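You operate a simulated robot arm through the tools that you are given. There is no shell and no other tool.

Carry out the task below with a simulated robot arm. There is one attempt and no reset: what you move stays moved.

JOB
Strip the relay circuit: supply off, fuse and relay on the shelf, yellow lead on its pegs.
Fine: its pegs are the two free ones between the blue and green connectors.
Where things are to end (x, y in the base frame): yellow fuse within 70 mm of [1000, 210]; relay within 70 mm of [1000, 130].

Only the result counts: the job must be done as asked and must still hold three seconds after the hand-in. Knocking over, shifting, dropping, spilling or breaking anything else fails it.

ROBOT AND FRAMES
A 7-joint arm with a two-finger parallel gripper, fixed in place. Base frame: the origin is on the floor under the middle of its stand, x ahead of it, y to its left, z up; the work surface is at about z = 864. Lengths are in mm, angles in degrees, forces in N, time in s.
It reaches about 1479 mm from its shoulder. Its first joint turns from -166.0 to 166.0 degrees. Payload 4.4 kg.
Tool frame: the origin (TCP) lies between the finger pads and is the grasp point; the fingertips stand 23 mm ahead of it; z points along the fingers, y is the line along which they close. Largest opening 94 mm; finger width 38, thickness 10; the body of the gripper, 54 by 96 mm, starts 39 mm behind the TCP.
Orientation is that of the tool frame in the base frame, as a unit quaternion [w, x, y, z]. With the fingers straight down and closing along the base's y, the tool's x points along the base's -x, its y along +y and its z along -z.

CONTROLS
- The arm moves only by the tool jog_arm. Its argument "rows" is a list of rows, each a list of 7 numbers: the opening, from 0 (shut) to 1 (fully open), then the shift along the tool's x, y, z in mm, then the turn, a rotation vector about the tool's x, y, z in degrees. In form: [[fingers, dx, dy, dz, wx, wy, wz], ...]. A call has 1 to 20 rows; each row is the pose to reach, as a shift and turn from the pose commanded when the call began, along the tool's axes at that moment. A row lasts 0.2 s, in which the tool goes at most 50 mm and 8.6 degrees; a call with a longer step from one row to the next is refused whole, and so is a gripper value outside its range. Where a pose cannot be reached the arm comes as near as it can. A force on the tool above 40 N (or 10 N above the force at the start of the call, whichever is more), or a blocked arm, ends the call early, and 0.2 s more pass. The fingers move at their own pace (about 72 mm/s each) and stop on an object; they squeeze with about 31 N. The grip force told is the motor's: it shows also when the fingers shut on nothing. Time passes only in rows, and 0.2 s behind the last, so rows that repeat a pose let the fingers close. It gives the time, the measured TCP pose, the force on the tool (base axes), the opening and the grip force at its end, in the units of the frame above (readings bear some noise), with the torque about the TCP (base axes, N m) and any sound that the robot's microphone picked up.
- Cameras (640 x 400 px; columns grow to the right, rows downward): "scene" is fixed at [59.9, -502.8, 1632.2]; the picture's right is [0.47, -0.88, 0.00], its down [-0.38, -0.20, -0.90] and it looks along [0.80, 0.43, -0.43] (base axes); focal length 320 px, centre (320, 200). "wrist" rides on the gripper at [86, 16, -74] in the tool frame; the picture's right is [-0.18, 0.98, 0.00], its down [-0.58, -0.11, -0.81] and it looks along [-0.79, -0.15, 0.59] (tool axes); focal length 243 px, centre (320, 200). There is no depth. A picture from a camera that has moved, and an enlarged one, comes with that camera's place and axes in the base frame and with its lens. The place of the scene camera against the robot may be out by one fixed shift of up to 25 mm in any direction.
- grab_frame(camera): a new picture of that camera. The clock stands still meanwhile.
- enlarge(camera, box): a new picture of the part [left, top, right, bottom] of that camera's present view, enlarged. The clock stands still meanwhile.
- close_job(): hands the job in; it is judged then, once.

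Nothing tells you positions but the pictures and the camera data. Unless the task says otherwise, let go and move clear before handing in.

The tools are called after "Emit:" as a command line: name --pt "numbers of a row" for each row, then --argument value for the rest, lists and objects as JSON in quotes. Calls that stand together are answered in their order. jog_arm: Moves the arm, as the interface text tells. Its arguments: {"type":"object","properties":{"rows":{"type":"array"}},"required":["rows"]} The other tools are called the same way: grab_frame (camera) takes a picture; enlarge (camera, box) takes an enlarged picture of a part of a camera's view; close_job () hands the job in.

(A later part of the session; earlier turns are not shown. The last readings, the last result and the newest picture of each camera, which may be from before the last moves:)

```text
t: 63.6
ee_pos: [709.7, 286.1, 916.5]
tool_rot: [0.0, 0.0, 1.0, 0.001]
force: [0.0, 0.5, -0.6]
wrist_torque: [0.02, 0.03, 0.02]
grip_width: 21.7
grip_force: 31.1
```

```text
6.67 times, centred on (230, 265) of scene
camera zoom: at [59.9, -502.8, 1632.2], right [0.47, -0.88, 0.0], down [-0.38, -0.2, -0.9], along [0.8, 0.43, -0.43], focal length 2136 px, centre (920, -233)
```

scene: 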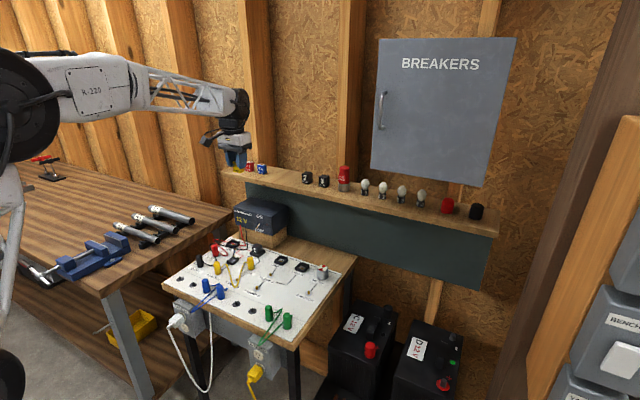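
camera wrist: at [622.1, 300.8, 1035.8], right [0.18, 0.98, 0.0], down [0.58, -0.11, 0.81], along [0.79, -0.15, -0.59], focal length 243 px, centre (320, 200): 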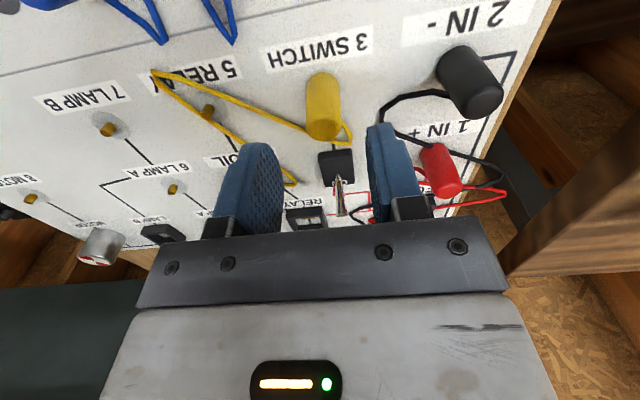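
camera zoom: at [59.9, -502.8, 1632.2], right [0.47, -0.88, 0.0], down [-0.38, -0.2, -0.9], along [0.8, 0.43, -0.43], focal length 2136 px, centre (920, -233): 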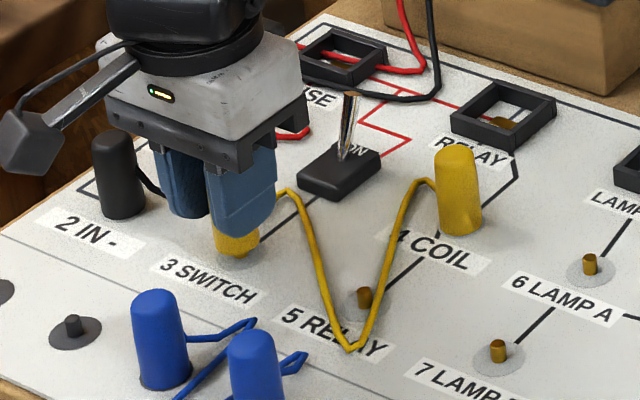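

The plug is lifting off its peg with the fingers. Continuing up to clear everything.

Emit:
jog_arm --pt "0 0 0 -3 0 0 0" --pt "0 0 0 -6 0 0 0" --pt "0 0 0 -10 0 0 0" --pt "0 0 0 -16 0 0 0" --pt "0 0 0 -25 0 0 0" --pt "0 0 0 -37 0 0 0" --pt "0 0 0 -52 0 0 0" --pt "0 0 0 -67 0 0 0" --pt "0 0 0 -67 0 0 0"

Emit:
enlarge --camera "scene" --box '[180, 200, 300, 300]'

Emit:
grab_frame --camera "wrist"

```text
t: 65.6
ee_pos: [710.0, 287.6, 982.4]
tool_rot: [0.0, 0.001, 1.0, 0.001]
force: [0.4, -0.1, 0.0]
wrist_torque: [0.01, -0.01, -0.01]
grip_width: 21.7
grip_force: 31.5
```

```text
4.00 times, centred on (240, 250) of scene
camera zoom: at [59.9, -502.8, 1632.2], right [0.47, -0.88, 0.0], down [-0.38, -0.2, -0.9], along [0.8, 0.43, -0.43], focal length 1282 px, centre (640, 0)
```

zoom: 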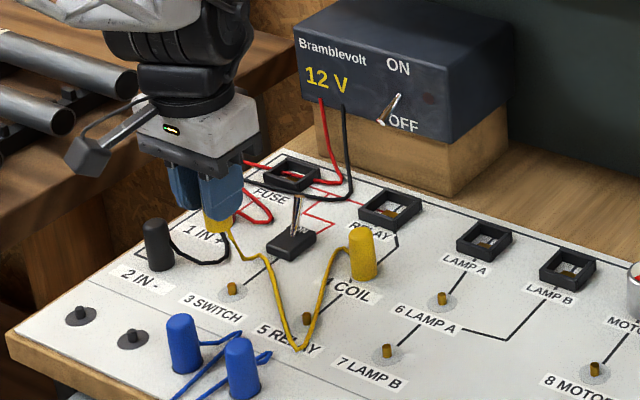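

```text
taken
camera wrist: at [622.6, 303.5, 1057.9], right [0.18, 0.98, 0.0], down [0.58, -0.11, 0.81], along [0.79, -0.15, -0.59], focal length 243 px, centre (320, 200)
```

wrist: 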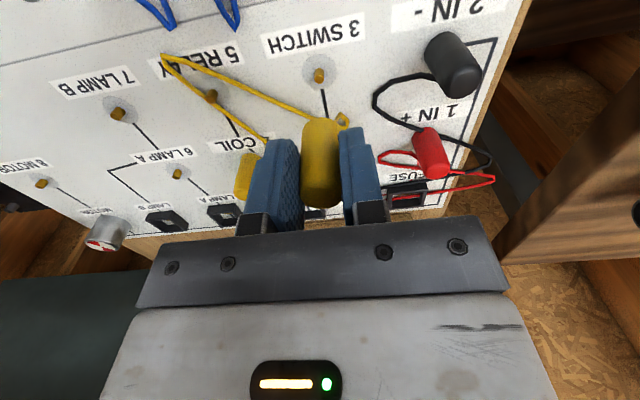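

The plug is free and held; the SWITCH peg is visible, confirming its location. Now I carry it along y at this height, then toward the free peg at (625, 117).

Emit:
jog_arm --pt "0 0 -42.5 0 0 0 0" --pt "0 0 -85 0 0 0 0" --pt "0 0 -127.5 0 0 0 0" --pt "0 0 -170.1 0 0 0 0" --pt "0 42.5 -170.1 0 0 0 0" --pt "0 84.9 -170.1 0 0 0 0" --pt "0 84.9 -170.1 0 0 0 0"

Emit:
grab_frame --camera "wrist"

Emit:
enlarge --camera "wrist" --box '[240, 20, 400, 140]'

Emit:
enlarge --camera "scene" --box '[190, 230, 310, 340]'

```text
t: 67.2
ee_pos: [625.1, 117.0, 982.2]
tool_rot: [0.0, 0.001, 1.0, 0.002]
force: [-0.5, 0.2, -0.7]
wrist_torque: [-0.01, 0.04, 0.03]
grip_width: 21.7
grip_force: 31.4
```

```text
taken
camera wrist: at [538.4, 134.4, 1058.0], right [0.18, 0.98, 0.0], down [0.58, -0.11, 0.81], along [0.79, -0.15, -0.59], focal length 243 px, centre (320, 200)
```

wrist: 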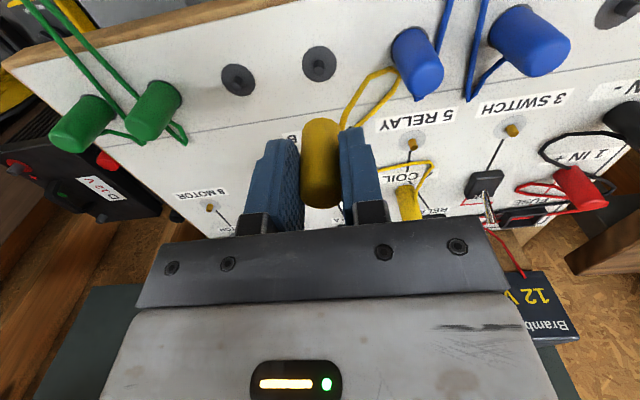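

```text
3.33 times, centred on (320, 80) of wrist
camera zoom: at [538.4, 134.4, 1058.0], right [0.18, 0.98, 0.0], down [0.58, -0.11, 0.81], along [0.79, -0.15, -0.59], focal length 809 px, centre (320, 600)
```

zoom: 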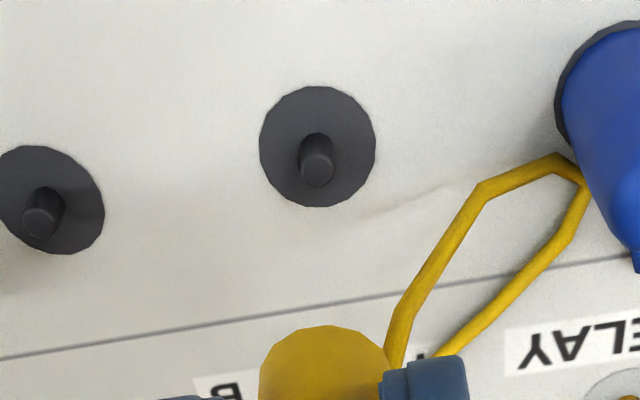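

```text
3.64 times, centred on (250, 285) of scene
camera zoom: at [59.9, -502.8, 1632.2], right [0.47, -0.88, 0.0], down [-0.38, -0.2, -0.9], along [0.8, 0.43, -0.43], focal length 1165 px, centre (574, -109)
```

zoom: 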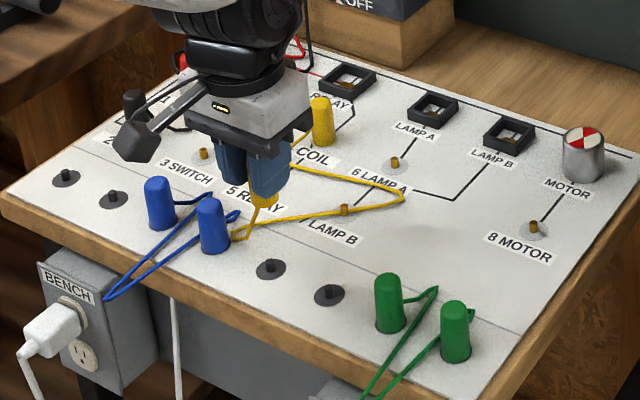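

The plug hovers over the target peg; peg centre measured at (624.8, 117.8), plug axis about (626, 118.4). A small correction of about −1.1 mm in x and −0.6 in y, then lower to just above the peg top.

Emit:
jog_arm --pt "0 1.1 -0.6 15 0 0 0" --pt "0 1.1 -0.6 30 0 0 0" --pt "0 1.1 -0.6 43 0 0 0" --pt "0 1.1 -0.6 53 0 0 0" --pt "0 1.1 -0.6 58 0 0 0" --pt "0 1.1 -0.6 58 0 0 0"

Emit:
enlarge --camera "scene" --box '[225, 260, 305, 320]'

Emit:
grab_frame --camera "wrist"

Emit:
enlarge --camera "wrist" --box '[220, 60, 440, 220]'

```text
t: 68.6
ee_pos: [623.2, 115.0, 924.0]
tool_rot: [0.0, 0.0, 1.0, 0.001]
force: [0.0, 0.4, 0.4]
wrist_torque: [0.0, 0.03, -0.03]
grip_width: 22.1
grip_force: 31.7
```

```text
6.67 times, centred on (265, 290) of scene
camera zoom: at [59.9, -502.8, 1632.2], right [0.47, -0.88, 0.0], down [-0.38, -0.2, -0.9], along [0.8, 0.43, -0.43], focal length 2136 px, centre (687, -400)
```

zoom: 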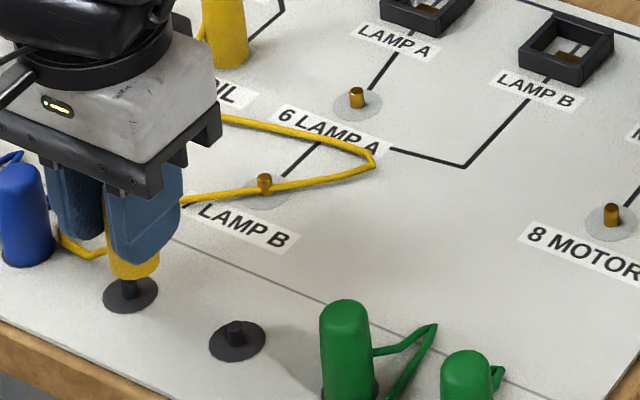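

```text
taken
camera wrist: at [537.3, 131.8, 1000.0], right [0.18, 0.98, 0.0], down [0.58, -0.11, 0.81], along [0.79, -0.15, -0.59], focal length 243 px, centre (320, 200)
```

wrist: 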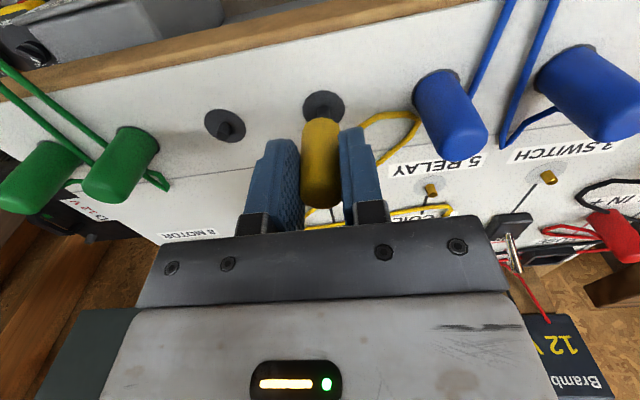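

```text
2.50 times, centred on (330, 140) of wrist
camera zoom: at [537.3, 131.8, 1000.0], right [0.18, 0.98, 0.0], down [0.58, -0.11, 0.81], along [0.79, -0.15, -0.59], focal length 606 px, centre (295, 350)
```

zoom: 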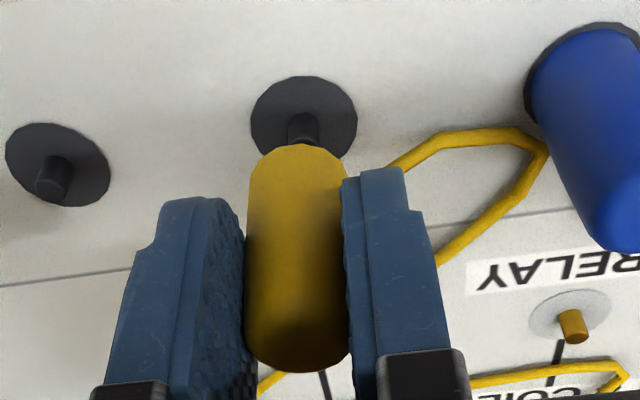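

Emit:
enlarge --camera "scene" --box '[228, 280, 258, 302]'

Emit:
enlarge --camera "wrist" --box '[285, 80, 365, 140]'

```text
16.00 times, centred on (243, 291) of scene
camera zoom: at [59.9, -502.8, 1632.2], right [0.47, -0.88, 0.0], down [-0.38, -0.2, -0.9], along [0.8, 0.43, -0.43], focal length 5126 px, centre (1552, -1256)
```

zoom: 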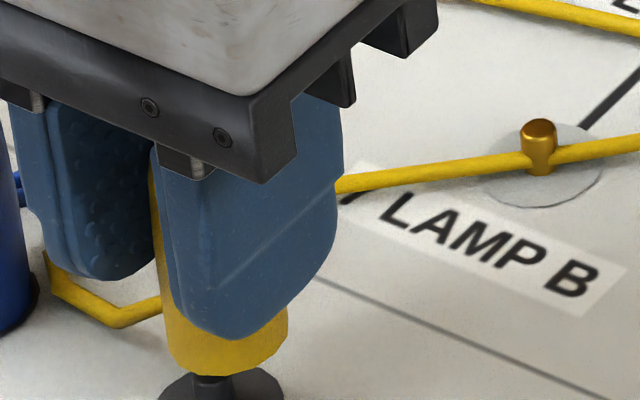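

```text
6.67 times, centred on (325, 110) of wrist
camera zoom: at [537.3, 131.8, 1000.0], right [0.18, 0.98, 0.0], down [0.58, -0.11, 0.81], along [0.79, -0.15, -0.59], focal length 1618 px, centre (287, 800)
```

zoom: 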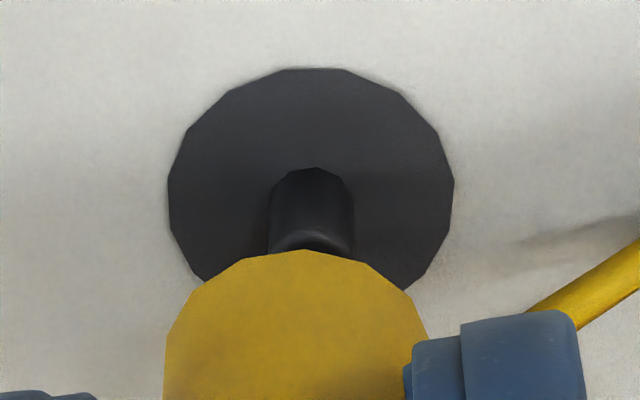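

Plug is about 1.2 mm low in y relative to the peg; nudging +y and re-checking before seating.

Emit:
jog_arm --pt "0 0 1.2 0 0 0 0" --pt "0 0 1.2 0 0 0 0" --pt "0 0 1.2 0 0 0 0"

Emit:
enlarge --camera "wrist" --box '[285, 80, 365, 140]'

Emit:
enlarge --camera "scene" --box '[228, 284, 258, 306]'

```text
t: 69.4
ee_pos: [623.6, 115.8, 925.4]
tool_rot: [0.001, 0.0, 1.0, 0.001]
force: [-0.5, -0.7, -0.7]
wrist_torque: [0.03, 0.0, 0.0]
grip_width: 21.8
grip_force: 31.0
```

```text
6.67 times, centred on (325, 110) of wrist
camera zoom: at [536.9, 133.0, 1000.2], right [0.18, 0.98, 0.0], down [0.58, -0.11, 0.81], along [0.79, -0.15, -0.59], focal length 1618 px, centre (287, 800)
```

zoom: 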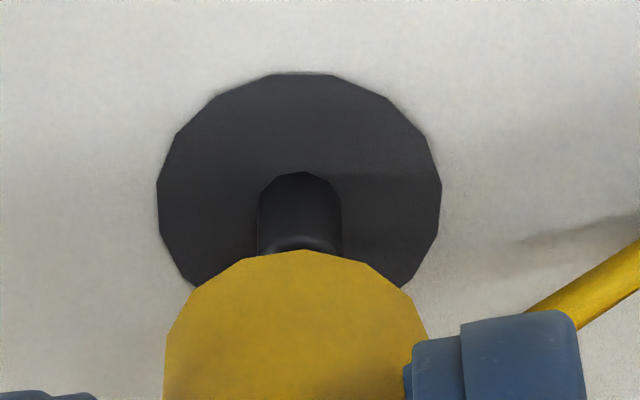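

```text
16.00 times, centred on (243, 295) of scene
camera zoom: at [59.9, -502.8, 1632.2], right [0.47, -0.88, 0.0], down [-0.38, -0.2, -0.9], along [0.8, 0.43, -0.43], focal length 5126 px, centre (1552, -1320)
```

zoom: 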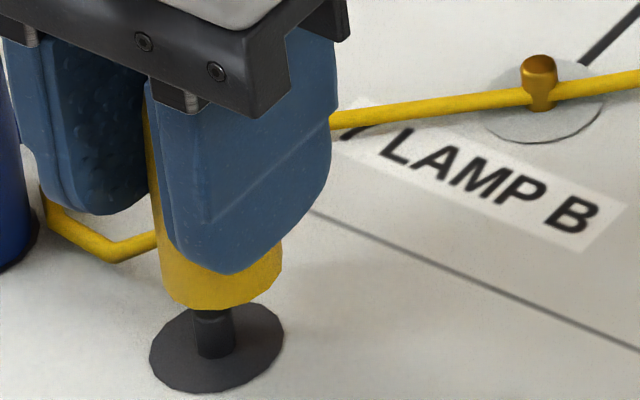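

Working the geometry more carefully (base rim and perspective in both views), the plug is about 4.3 mm too far in +x and 0.5 mm low in y relative to the peg. Correcting and re-checking before seating.

Emit:
jog_arm --pt "0 2 0.25 0 0 0 0" --pt "0 4.3 0.5 0 0 0 0" --pt "0 4.3 0.5 0 0 0 0" --pt "0 4.3 0.5 0 0 0 0"

Emit:
enlarge --camera "wrist" --box '[285, 80, 365, 140]'

Emit:
enlarge --camera "scene" --box '[228, 284, 258, 306]'

```text
t: 70.4
ee_pos: [619.1, 115.2, 924.8]
tool_rot: [0.0, -0.001, 1.0, 0.001]
force: [0.0, 0.3, -0.3]
wrist_torque: [-0.01, -0.01, 0.0]
grip_width: 22.1
grip_force: 30.9
```

```text
6.67 times, centred on (325, 110) of wrist
camera zoom: at [532.8, 133.2, 999.9], right [0.18, 0.98, 0.0], down [0.58, -0.11, 0.81], along [0.79, -0.15, -0.59], focal length 1618 px, centre (287, 800)
```

zoom: 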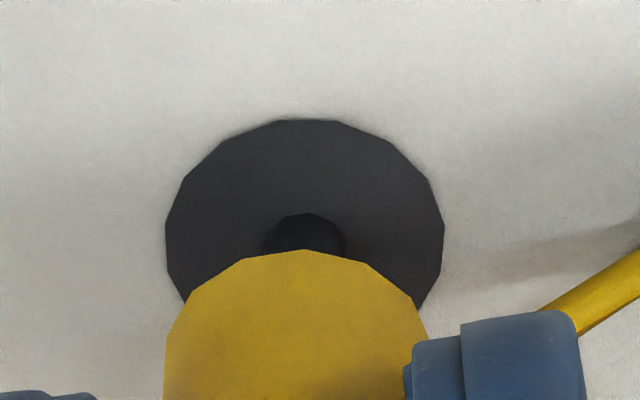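

```text
16.00 times, centred on (243, 295) of scene
camera zoom: at [59.9, -502.8, 1632.2], right [0.47, -0.88, 0.0], down [-0.38, -0.2, -0.9], along [0.8, 0.43, -0.43], focal length 5126 px, centre (1552, -1320)
```

zoom: 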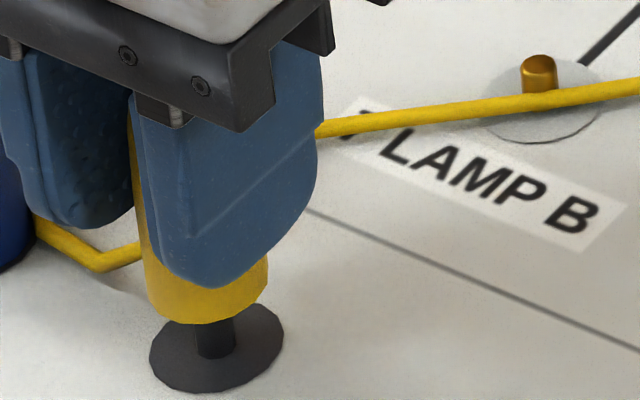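

Both views now show the plug centred over the peg to within about half a millimetre. Lowering to seat it.

Emit:
jog_arm --pt "0 0 0 2 0 0 0" --pt "0 0 0 4 0 0 0" --pt "0 0 0 6 0 0 0" --pt "0 0 0 8 0 0 0" --pt "0 0 0 10 0 0 0" --pt "0 0 0 10 0 0 0"

Emit:
enlarge --camera "scene" --box '[228, 284, 258, 306]'

Emit:
enlarge --camera "wrist" --box '[285, 80, 365, 140]'

```text
t: 71.8
ee_pos: [619.2, 117.9, 915.3]
tool_rot: [0.0, 0.001, 1.0, 0.001]
force: [-1.1, -0.6, -0.8]
wrist_torque: [0.01, -0.04, -0.03]
grip_width: 21.7
grip_force: 31.1
```

```text
16.00 times, centred on (243, 295) of scene
camera zoom: at [59.9, -502.8, 1632.2], right [0.47, -0.88, 0.0], down [-0.38, -0.2, -0.9], along [0.8, 0.43, -0.43], focal length 5126 px, centre (1552, -1320)
```

zoom: 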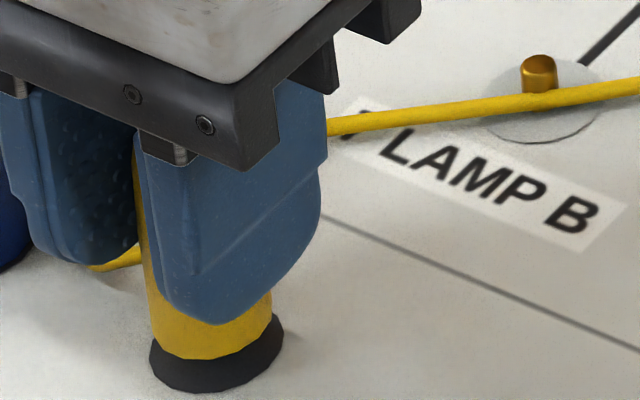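

```text
6.67 times, centred on (325, 110) of wrist
camera zoom: at [533.0, 133.6, 990.3], right [0.18, 0.98, 0.0], down [0.58, -0.11, 0.81], along [0.79, -0.15, -0.59], focal length 1618 px, centre (287, 800)
```

zoom: 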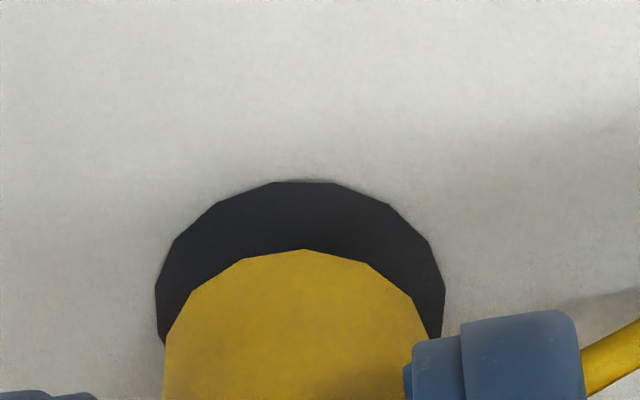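

It's sliding over the peg with no resistance. Continuing down to full seating.

Emit:
jog_arm --pt "0 0 0 2 0 0 0" --pt "0 0 0 4 0 0 0" --pt "0 0 0 5.5 0 0 0" --pt "0 0 0 7 0 0 0" --pt "0 0 0 7 0 0 0"

Emit:
enlarge --camera "scene" --box '[228, 284, 258, 306]'

Emit:
enlarge --camera "wrist" --box '[285, 80, 365, 140]'

```text
t: 73.0
ee_pos: [619.7, 116.4, 907.0]
tool_rot: [0.0, 0.0, 1.0, 0.001]
force: [0.7, 0.6, 0.9]
wrist_torque: [0.03, -0.05, -0.02]
grip_width: 21.8
grip_force: 31.1
```

```text
16.00 times, centred on (243, 295) of scene
camera zoom: at [59.9, -502.8, 1632.2], right [0.47, -0.88, 0.0], down [-0.38, -0.2, -0.9], along [0.8, 0.43, -0.43], focal length 5126 px, centre (1552, -1320)
```

zoom: 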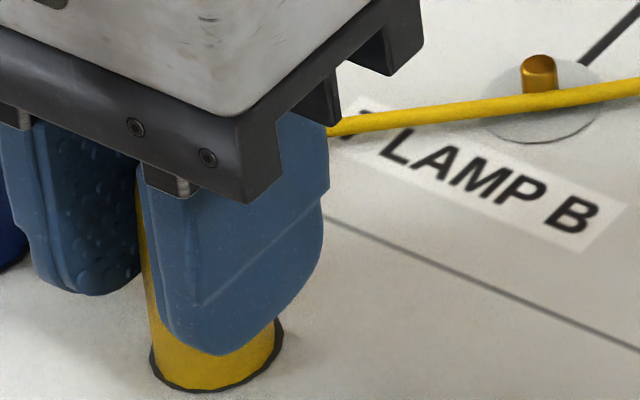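

```text
6.67 times, centred on (325, 110) of wrist
camera zoom: at [532.5, 133.6, 982.8], right [0.18, 0.98, 0.0], down [0.58, -0.11, 0.81], along [0.79, -0.15, -0.59], focal length 1618 px, centre (287, 800)
```

zoom: 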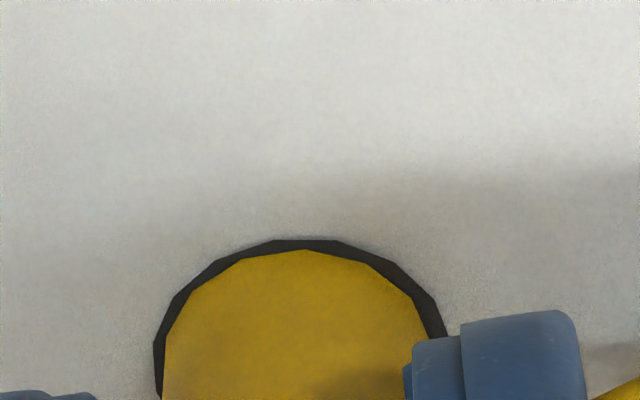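

Emit:
jog_arm --pt "0 0 0 0.6 0 0 0" --pt "0 0 0 1.2 0 0 0" --pt "0 0 0 1.2 0 0 0"

Emit:
grab_frame --camera "wrist"

```text
t: 73.8
ee_pos: [619.1, 116.2, 906.5]
tool_rot: [0.0, -0.001, 1.0, 0.001]
force: [0.8, 1.0, 4.4]
wrist_torque: [0.01, -0.06, 0.0]
grip_width: 21.6
grip_force: 30.9
```

```text
taken
camera wrist: at [532.5, 133.3, 981.7], right [0.18, 0.98, 0.0], down [0.58, -0.11, 0.81], along [0.79, -0.15, -0.59], focal length 243 px, centre (320, 200)
```

wrist: 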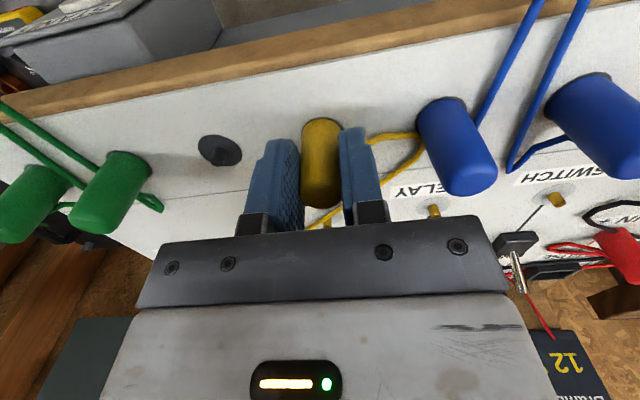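

The plug is seated (light contact force). Releasing with a modest opening and rising straight up.

Emit:
jog_arm --pt "0.3 0 0 0 0 0 0" --pt "0.42 0 0 0 0 0 0" --pt "0.42 0 0 0 0 0 0" --pt "0.42 0 0 -8 0 0 0" --pt "0.42 0 0 -20 0 0 0" --pt "0.42 0 0 -40 0 0 0" --pt "0.42 0 0 -70 0 0 0" --pt "0.42 0 0 -100 0 0 0" --pt "0.42 0 0 -100 0 0 0"

Emit:
grab_frame --camera "wrist"

Emit:
enlarge --camera "scene" --box '[190, 240, 310, 340]'

```text
t: 75.8
ee_pos: [618.8, 116.1, 1005.4]
tool_rot: [-0.001, 0.0, 1.0, 0.0]
force: [-0.1, 0.1, 0.4]
wrist_torque: [0.02, 0.01, 0.02]
grip_width: 39.5
grip_force: 0.0
```

```text
taken
camera wrist: at [533.0, 133.6, 1081.3], right [0.18, 0.98, 0.0], down [0.58, -0.11, 0.81], along [0.79, -0.15, -0.59], focal length 243 px, centre (320, 200)
```

wrist: 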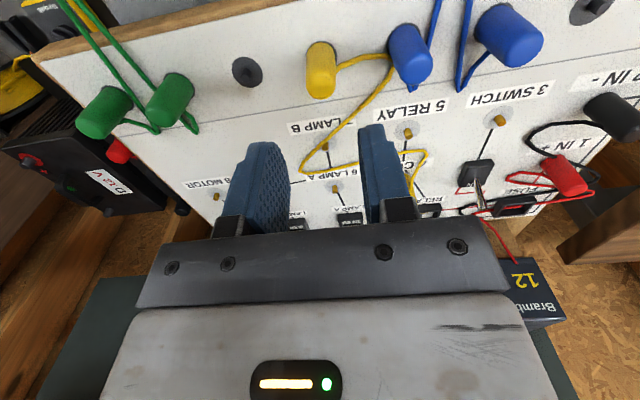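

```text
4.00 times, centred on (250, 290) of scene
camera zoom: at [59.9, -502.8, 1632.2], right [0.47, -0.88, 0.0], down [-0.38, -0.2, -0.9], along [0.8, 0.43, -0.43], focal length 1282 px, centre (600, -160)
```

zoom: 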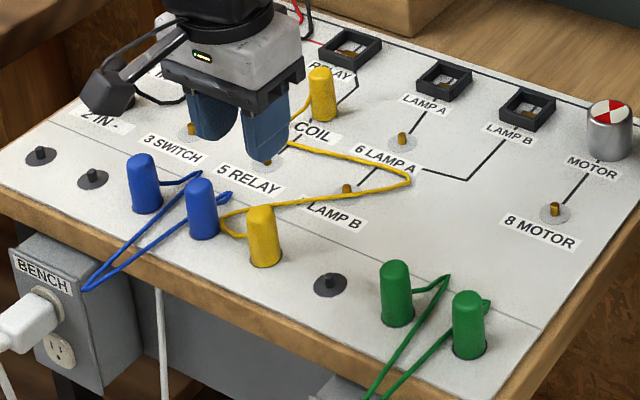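

The first yellow plug sits on its peg. Now to the COIL plug: moving above its near side for a precise measurement.

Emit:
jog_arm --pt "0.5 -33 27 0 0 0 0" --pt "0.5 -67 54 0 0 0 0" --pt "0.5 -101 81 5 0 0 0" --pt "0.5 -101 81 5 0 0 0" --pt "0.5 -101 81 5 0 0 0"

Emit:
grab_frame --camera "wrist"

Emit:
enlarge --camera "wrist" --box '[280, 90, 400, 190]'

Emit:
enlarge --camera "scene" --box '[235, 245, 285, 285]'

```text
t: 77.0
ee_pos: [719.0, 198.2, 1000.5]
tool_rot: [0.0, 0.0, 1.0, 0.001]
force: [0.0, 0.4, -0.8]
wrist_torque: [-0.01, 0.04, -0.01]
grip_width: 46.8
grip_force: 0.0
```

```text
taken
camera wrist: at [632.4, 214.7, 1076.0], right [0.18, 0.98, 0.0], down [0.58, -0.11, 0.81], along [0.79, -0.15, -0.59], focal length 243 px, centre (320, 200)
```

wrist: 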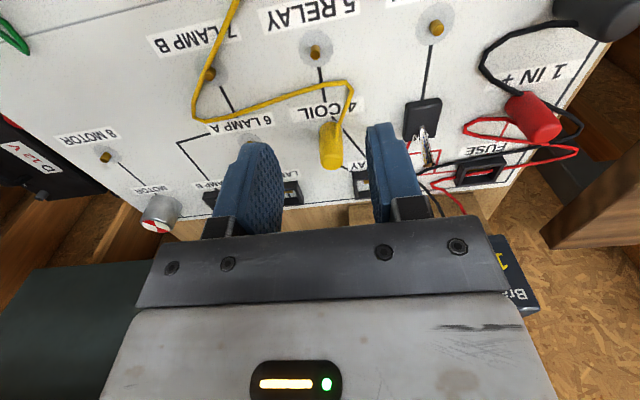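

```text
4.00 times, centred on (340, 140) of wrist
camera zoom: at [632.4, 214.7, 1076.0], right [0.18, 0.98, 0.0], down [0.58, -0.11, 0.81], along [0.79, -0.15, -0.59], focal length 970 px, centre (240, 440)
```

zoom: 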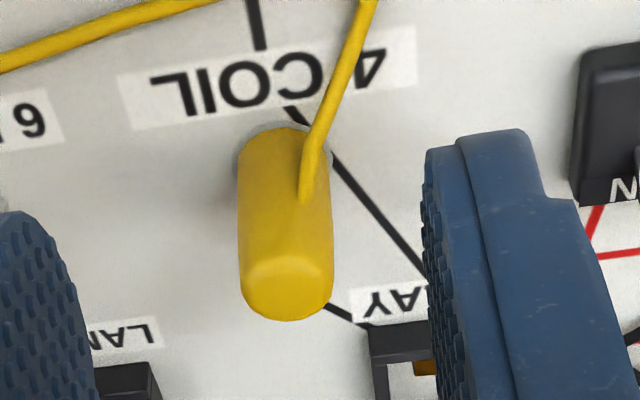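

```text
10.00 times, centred on (260, 265) of scene
camera zoom: at [59.9, -502.8, 1632.2], right [0.47, -0.88, 0.0], down [-0.38, -0.2, -0.9], along [0.8, 0.43, -0.43], focal length 3204 px, centre (920, -450)
```

zoom: 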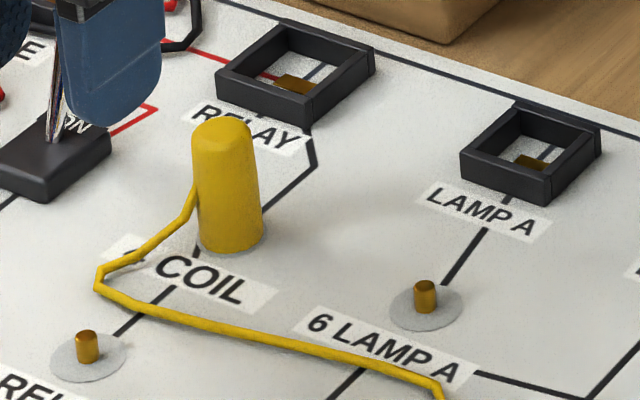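

The COIL plug has swivelled so its cable now leaves toward the near side; its axis is at about (796.6, 196.4). Fingers along y will clear the cable. Moving over it and descending.

Emit:
jog_arm --pt "0.5 -26 -0.7 10 0 0 0" --pt "0.5 -52 -1.5 20 0 0 0" --pt "0.5 -78.6 -2.2 32 0 0 0" --pt "0.5 -78.6 -2.2 48 0 0 0" --pt "0.5 -78.6 -2.2 48 0 0 0"

Emit:
enlarge --camera "wrist" --box '[220, 60, 440, 220]'

Emit:
enlarge --camera "scene" --box '[215, 220, 305, 290]'

```text
t: 78.2
ee_pos: [798.3, 195.2, 953.9]
tool_rot: [0.0, 0.0, 1.0, 0.0]
force: [1.1, -0.7, -0.4]
wrist_torque: [0.02, 0.0, 0.01]
grip_width: 47.1
grip_force: 0.1
```

```text
2.50 times, centred on (330, 140) of wrist
camera zoom: at [712.7, 213.0, 1029.0], right [0.18, 0.98, 0.0], down [0.58, -0.11, 0.81], along [0.79, -0.15, -0.59], focal length 606 px, centre (295, 350)
```

zoom: 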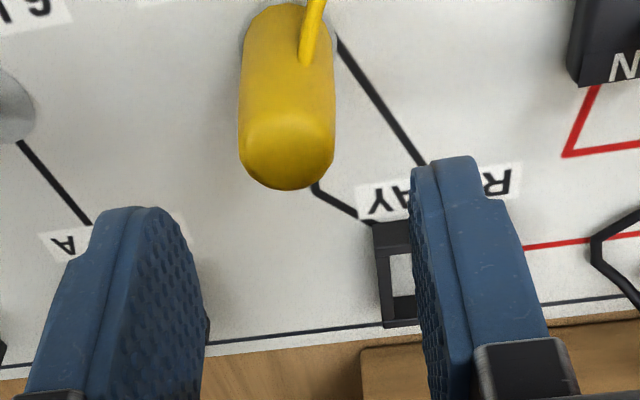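

```text
5.71 times, centred on (260, 255) of scene
camera zoom: at [59.9, -502.8, 1632.2], right [0.47, -0.88, 0.0], down [-0.38, -0.2, -0.9], along [0.8, 0.43, -0.43], focal length 1831 px, centre (663, -114)
```

zoom: 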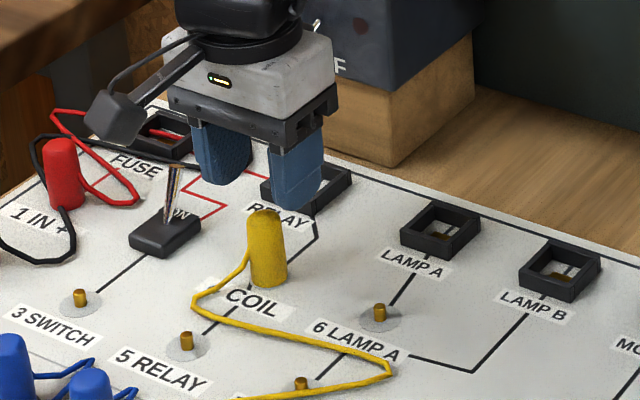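

Emit:
jog_arm --pt "0.5 0 -0.5 14 0 0 0" --pt "0.5 0 -0.5 27 0 0 0" --pt "0.5 0 -0.5 38 0 0 0" --pt "0.5 0 -0.5 44 0 0 0" --pt "0.5 0 -0.5 46 0 0 0" --pt "0.5 0 -0.5 46 0 0 0"

Emit:
enlarge --camera "wrist" --box '[220, 60, 440, 220]'

Emit:
enlarge --camera "scene" --box '[215, 220, 305, 290]'

```text
t: 79.6
ee_pos: [798.6, 194.6, 907.2]
tool_rot: [0.0, 0.001, 1.0, 0.0]
force: [0.8, 0.2, 0.4]
wrist_torque: [0.02, -0.01, -0.01]
grip_width: 47.0
grip_force: 0.1
```

```text
2.50 times, centred on (330, 140) of wrist
camera zoom: at [712.7, 211.9, 982.0], right [0.18, 0.98, 0.0], down [0.58, -0.11, 0.81], along [0.79, -0.15, -0.59], focal length 606 px, centre (295, 350)
```

zoom: 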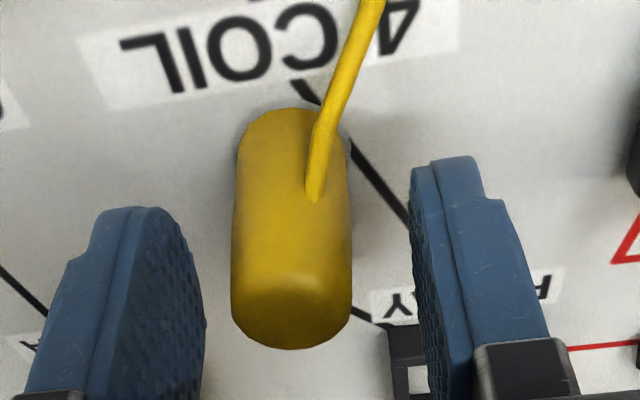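

```text
5.71 times, centred on (260, 255) of scene
camera zoom: at [59.9, -502.8, 1632.2], right [0.47, -0.88, 0.0], down [-0.38, -0.2, -0.9], along [0.8, 0.43, -0.43], focal length 1831 px, centre (663, -114)
```

zoom: 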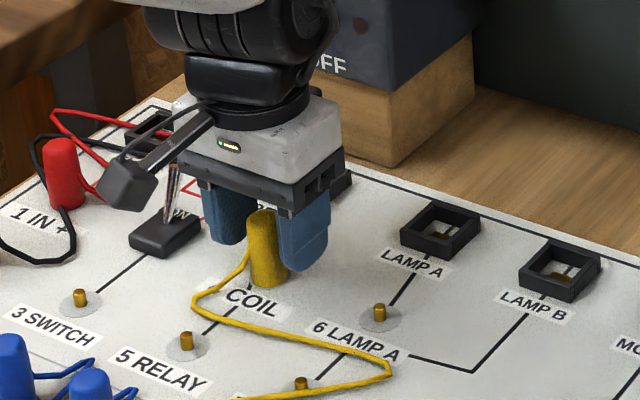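

Well placed around the plug with the cable free. Closing and pulling up slowly.

Emit:
jog_arm --pt "0.3 0 0 0 0 0 0" --pt "0 0 0 0 0 0 0" --pt "0 0 0 0 0 0 0" --pt "0 0 0 0 0 0 0" --pt "0 0 0 -1 0 0 0" --pt "0 0 0 -2 0 0 0" --pt "0 0 0 -3 0 0 0" --pt "0 0 0 -4 0 0 0" --pt "0 0 0 -5 0 0 0" --pt "0 0 0 -6 0 0 0" --pt "0 0 0 -7 0 0 0" --pt "0 0 0 -8 0 0 0"

Emit:
enlarge --camera "wrist" --box '[220, 60, 440, 220]'

Emit:
enlarge --camera "scene" --box '[215, 220, 305, 290]'

```text
t: 82.2
ee_pos: [798.7, 193.8, 914.8]
tool_rot: [-0.001, 0.0, 1.0, 0.001]
force: [0.4, 0.0, -0.6]
wrist_torque: [0.01, 0.02, -0.01]
grip_width: 21.7
grip_force: 31.6
```

```text
2.50 times, centred on (330, 140) of wrist
camera zoom: at [713.0, 212.2, 990.6], right [0.18, 0.98, 0.0], down [0.58, -0.11, 0.81], along [0.79, -0.15, -0.59], focal length 606 px, centre (295, 350)
```

zoom: 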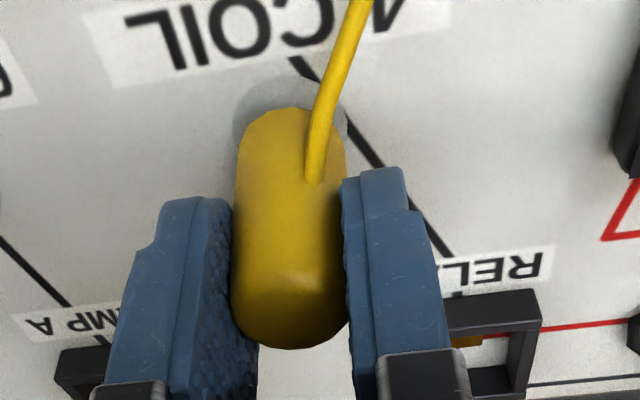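

```text
5.71 times, centred on (260, 255) of scene
camera zoom: at [59.9, -502.8, 1632.2], right [0.47, -0.88, 0.0], down [-0.38, -0.2, -0.9], along [0.8, 0.43, -0.43], focal length 1831 px, centre (663, -114)
```

zoom: 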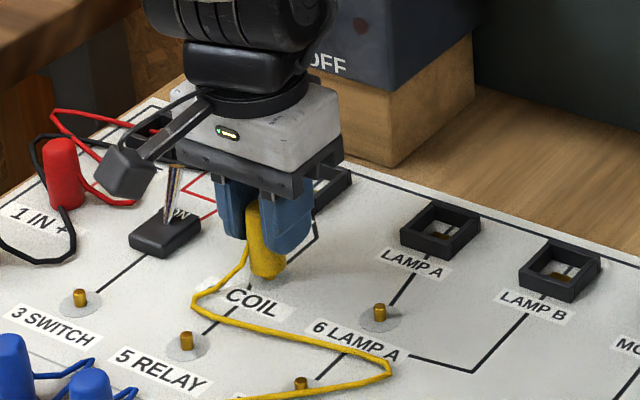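

Emit:
enlarge --camera "scene" --box '[245, 250, 275, 272]'

```text
16.00 times, centred on (260, 261) of scene
camera zoom: at [59.9, -502.8, 1632.2], right [0.47, -0.88, 0.0], down [-0.38, -0.2, -0.9], along [0.8, 0.43, -0.43], focal length 5126 px, centre (1280, -776)
```

zoom: 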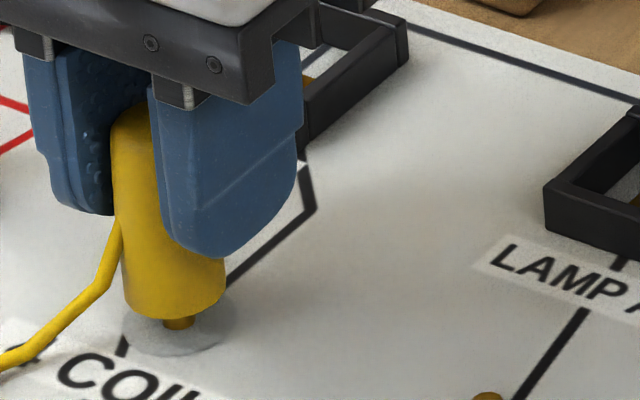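

The plug is upright and coming off its peg. Lifting fully, then carrying it across to above the last free peg at about (625.6, 52).

Emit:
jog_arm --pt "0 0 0 -3 0 0 0" --pt "0 0 0 -7 0 0 0" --pt "0 0 0 -13 0 0 0" --pt "0 0 0 -22 0 0 0" --pt "0 0 0 -35 0 0 0" --pt "0 0 0 -50 0 0 0" --pt "0 0 0 -67 0 0 0" --pt "0 34.2 -28.9 -67 0 0 0" --pt "0 68.4 -57.8 -67 0 0 0" --pt "0 102.7 -86.6 -67 0 0 0" --pt "0 136.9 -115.5 -67 0 0 0" --pt "0 171.1 -144.4 -67 0 0 0" --pt "0 171.1 -144.4 -67 0 0 0" --pt "0 171.1 -144.4 -67 0 0 0"

Emit:
grab_frame --camera "wrist"

Emit:
enlarge --camera "wrist" --box '[240, 20, 400, 140]'

Emit:
enlarge --camera "scene" --box '[200, 240, 320, 340]'

```text
t: 85.2
ee_pos: [627.0, 51.5, 984.8]
tool_rot: [0.0, 0.0, 1.0, 0.0]
force: [0.2, 1.6, 0.2]
wrist_torque: [-0.03, 0.0, 0.0]
grip_width: 22.1
grip_force: 30.9
```

```text
taken
camera wrist: at [540.7, 67.9, 1059.7], right [0.18, 0.98, 0.0], down [0.58, -0.11, 0.81], along [0.79, -0.15, -0.59], focal length 243 px, centre (320, 200)
```

wrist: 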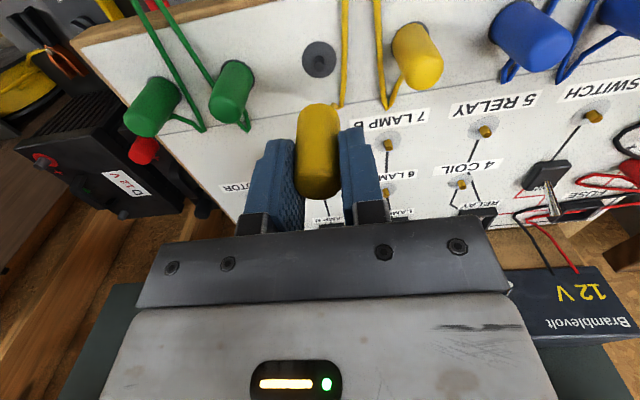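

```text
3.33 times, centred on (320, 80) of wrist
camera zoom: at [540.7, 67.9, 1059.7], right [0.18, 0.98, 0.0], down [0.58, -0.11, 0.81], along [0.79, -0.15, -0.59], focal length 809 px, centre (320, 600)
```

zoom: 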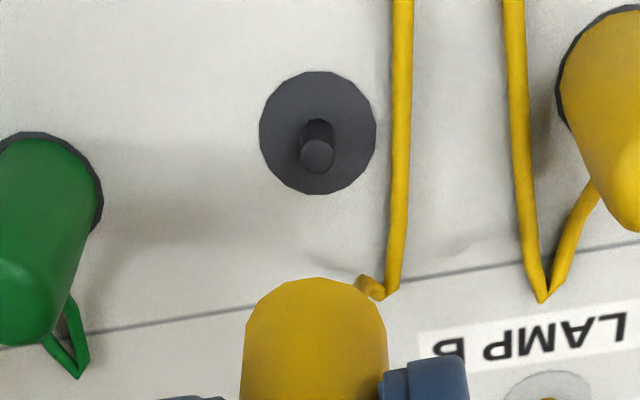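

```text
4.00 times, centred on (260, 290) of scene
camera zoom: at [59.9, -502.8, 1632.2], right [0.47, -0.88, 0.0], down [-0.38, -0.2, -0.9], along [0.8, 0.43, -0.43], focal length 1282 px, centre (560, -160)
```

zoom: 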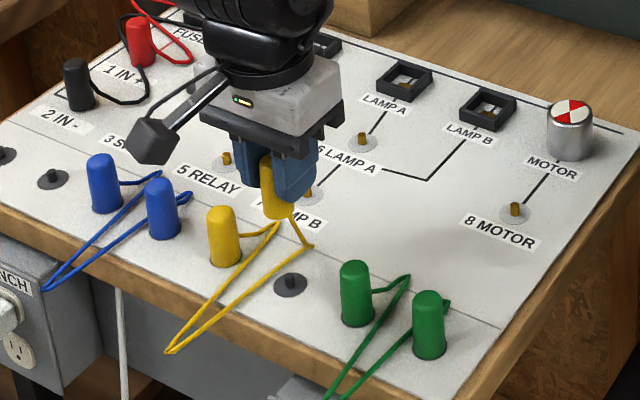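

The lead now hangs over the front like the others, clear of the target peg. Plug needs only about +1.2 mm in x; correcting and lowering to just above the peg.

Emit:
jog_arm --pt "0 -1.2 0 14 0 0 0" --pt "0 -1.2 0 28 0 0 0" --pt "0 -1.2 0 42 0 0 0" --pt "0 -1.2 0 53 0 0 0" --pt "0 -1.2 0 59 0 0 0" --pt "0 -1.2 0 59 0 0 0" --pt "0 -1.2 0 59 0 0 0"

Emit:
enlarge --camera "wrist" --box '[285, 80, 365, 140]'

Emit:
enlarge --camera "scene" --box '[253, 292, 283, 314]'

Emit:
grab_frame --camera "wrist"

```text
t: 86.8
ee_pos: [627.8, 49.6, 923.8]
tool_rot: [0.0, 0.0, 1.0, 0.001]
force: [0.3, 0.7, -0.8]
wrist_torque: [0.0, 0.02, -0.01]
grip_width: 21.9
grip_force: 30.8
```

```text
6.67 times, centred on (325, 110) of wrist
camera zoom: at [541.5, 67.3, 999.3], right [0.18, 0.98, 0.0], down [0.58, -0.11, 0.81], along [0.79, -0.15, -0.59], focal length 1618 px, centre (287, 800)
```

zoom: 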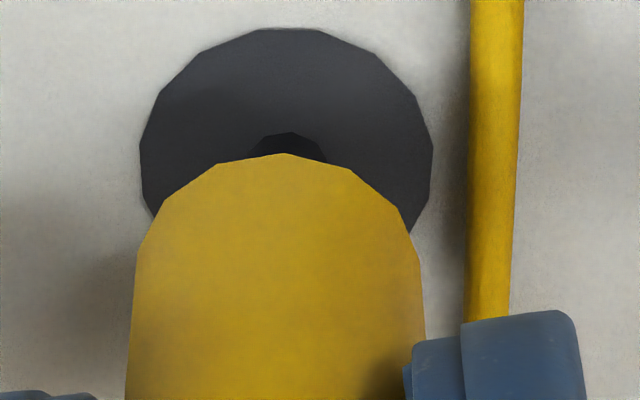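

```text
16.00 times, centred on (268, 303) of scene
camera zoom: at [59.9, -502.8, 1632.2], right [0.47, -0.88, 0.0], down [-0.38, -0.2, -0.9], along [0.8, 0.43, -0.43], focal length 5126 px, centre (1152, -1448)
```

zoom: 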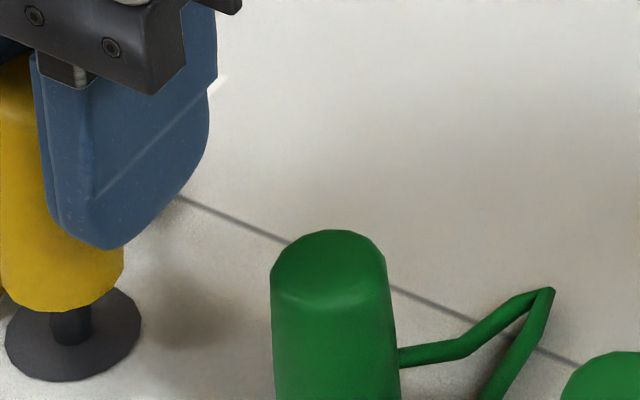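

```text
taken
camera wrist: at [541.5, 67.3, 999.3], right [0.18, 0.98, 0.0], down [0.58, -0.11, 0.81], along [0.79, -0.15, -0.59], focal length 243 px, centre (320, 200)
```

wrist: 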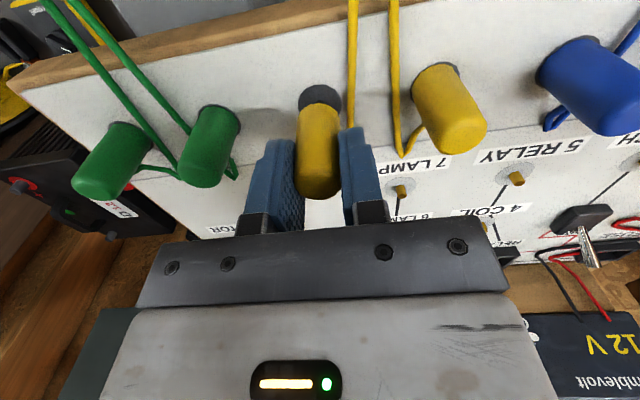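

Emit:
enlarge --camera "scene" --box '[242, 294, 272, 316]'

```text
16.00 times, centred on (257, 305) of scene
camera zoom: at [59.9, -502.8, 1632.2], right [0.47, -0.88, 0.0], down [-0.38, -0.2, -0.9], along [0.8, 0.43, -0.43], focal length 5126 px, centre (1328, -1480)
```

zoom: 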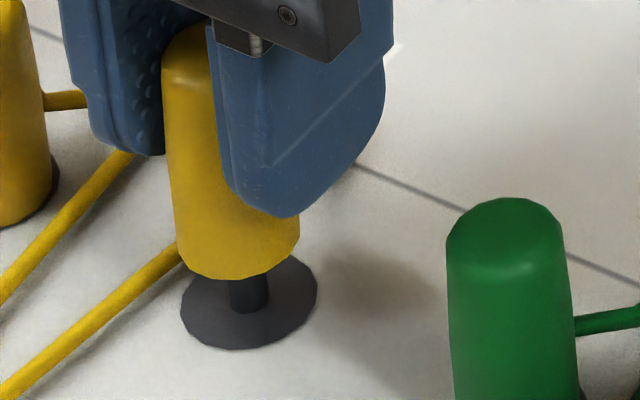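

Nearly aligned; a last nudge of +0.8 mm in x and +0.2 mm in y, then lower onto the peg.

Emit:
jog_arm --pt "0 -0.8 0.2 0 0 0 0" --pt "0 -0.8 0.2 0 0 0 0" --pt "0 -0.8 0.2 2 0 0 0" --pt "0 -0.8 0.2 4 0 0 0" --pt "0 -0.8 0.2 6 0 0 0" --pt "0 -0.8 0.2 8 0 0 0" --pt "0 -0.8 0.2 10 0 0 0" --pt "0 -0.8 0.2 10 0 0 0"

Emit:
enlarge --camera "wrist" --box '[285, 80, 365, 140]'

Emit:
enlarge --camera "scene" --box '[242, 294, 272, 316]'

```text
t: 88.6
ee_pos: [629.7, 50.4, 913.0]
tool_rot: [0.001, 0.0, 1.0, 0.001]
force: [1.1, -0.1, -0.9]
wrist_torque: [0.03, -0.01, -0.03]
grip_width: 21.7
grip_force: 31.3
```

```text
6.67 times, centred on (325, 110) of wrist
camera zoom: at [543.2, 67.8, 988.3], right [0.18, 0.98, 0.0], down [0.58, -0.11, 0.81], along [0.79, -0.15, -0.59], focal length 1618 px, centre (287, 800)
```

zoom: 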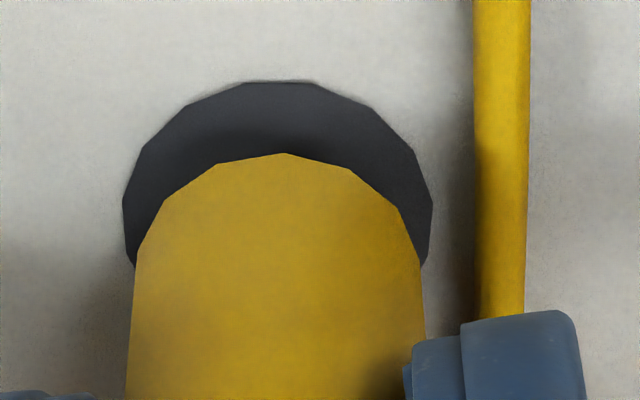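

```text
16.00 times, centred on (257, 305) of scene
camera zoom: at [59.9, -502.8, 1632.2], right [0.47, -0.88, 0.0], down [-0.38, -0.2, -0.9], along [0.8, 0.43, -0.43], focal length 5126 px, centre (1328, -1480)
```

zoom: 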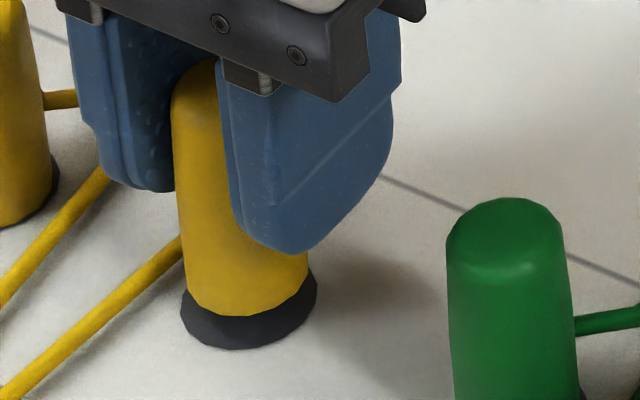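

No resistance, and the plug is already around the peg. Lowering to full seating.

Emit:
jog_arm --pt "0 0 0 2 0 0 0" --pt "0 0 0 4 0 0 0" --pt "0 0 0 5.5 0 0 0" --pt "0 0 0 6.5 0 0 0" --pt "0 0 0 6.5 0 0 0"

Emit:
enlarge --camera "scene" --box '[242, 294, 272, 316]'

Emit:
enlarge --camera "wrist" --box '[285, 80, 365, 140]'

```text
t: 89.8
ee_pos: [629.5, 50.8, 906.9]
tool_rot: [0.0, 0.0, 1.0, 0.001]
force: [1.8, 0.3, 0.5]
wrist_torque: [0.04, -0.05, -0.02]
grip_width: 21.9
grip_force: 30.6
```

```text
16.00 times, centred on (257, 305) of scene
camera zoom: at [59.9, -502.8, 1632.2], right [0.47, -0.88, 0.0], down [-0.38, -0.2, -0.9], along [0.8, 0.43, -0.43], focal length 5126 px, centre (1328, -1480)
```

zoom: 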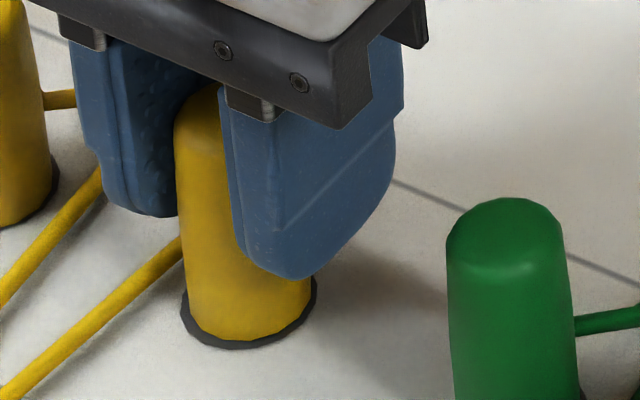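

```text
6.67 times, centred on (325, 110) of wrist
camera zoom: at [543.1, 67.7, 982.0], right [0.18, 0.98, 0.0], down [0.58, -0.11, 0.81], along [0.79, -0.15, -0.59], focal length 1618 px, centre (287, 800)
```

zoom: 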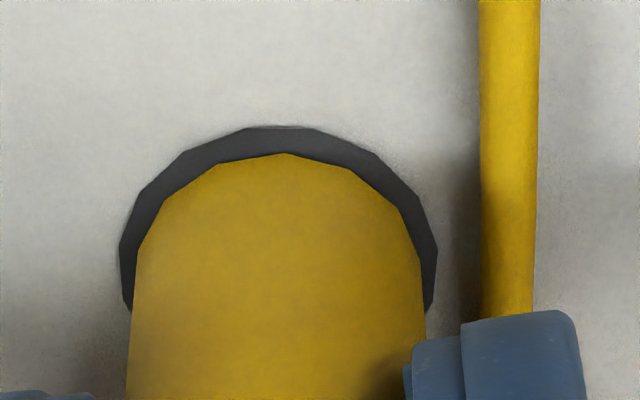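

Emit:
jog_arm --pt "0 0 0 0.6 0 0 0" --pt "0 0 0 1.2 0 0 0" --pt "0 0 0 1.2 0 0 0"

Emit:
enlarge --camera "wrist" --box '[285, 80, 365, 140]'

```text
t: 90.6
ee_pos: [631.0, 50.9, 905.8]
tool_rot: [0.0, 0.0, 1.0, 0.001]
force: [-1.0, 0.5, 1.4]
wrist_torque: [0.0, 0.04, 0.04]
grip_width: 21.7
grip_force: 31.4
```

```text
6.67 times, centred on (325, 110) of wrist
camera zoom: at [543.6, 68.0, 980.6], right [0.18, 0.98, 0.0], down [0.58, -0.11, 0.81], along [0.79, -0.15, -0.59], focal length 1618 px, centre (287, 800)
```

zoom: 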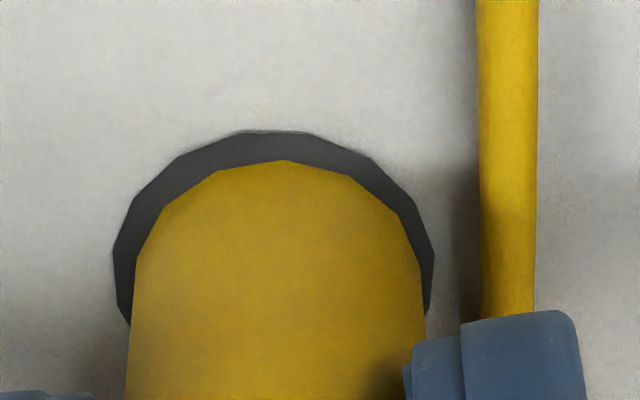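

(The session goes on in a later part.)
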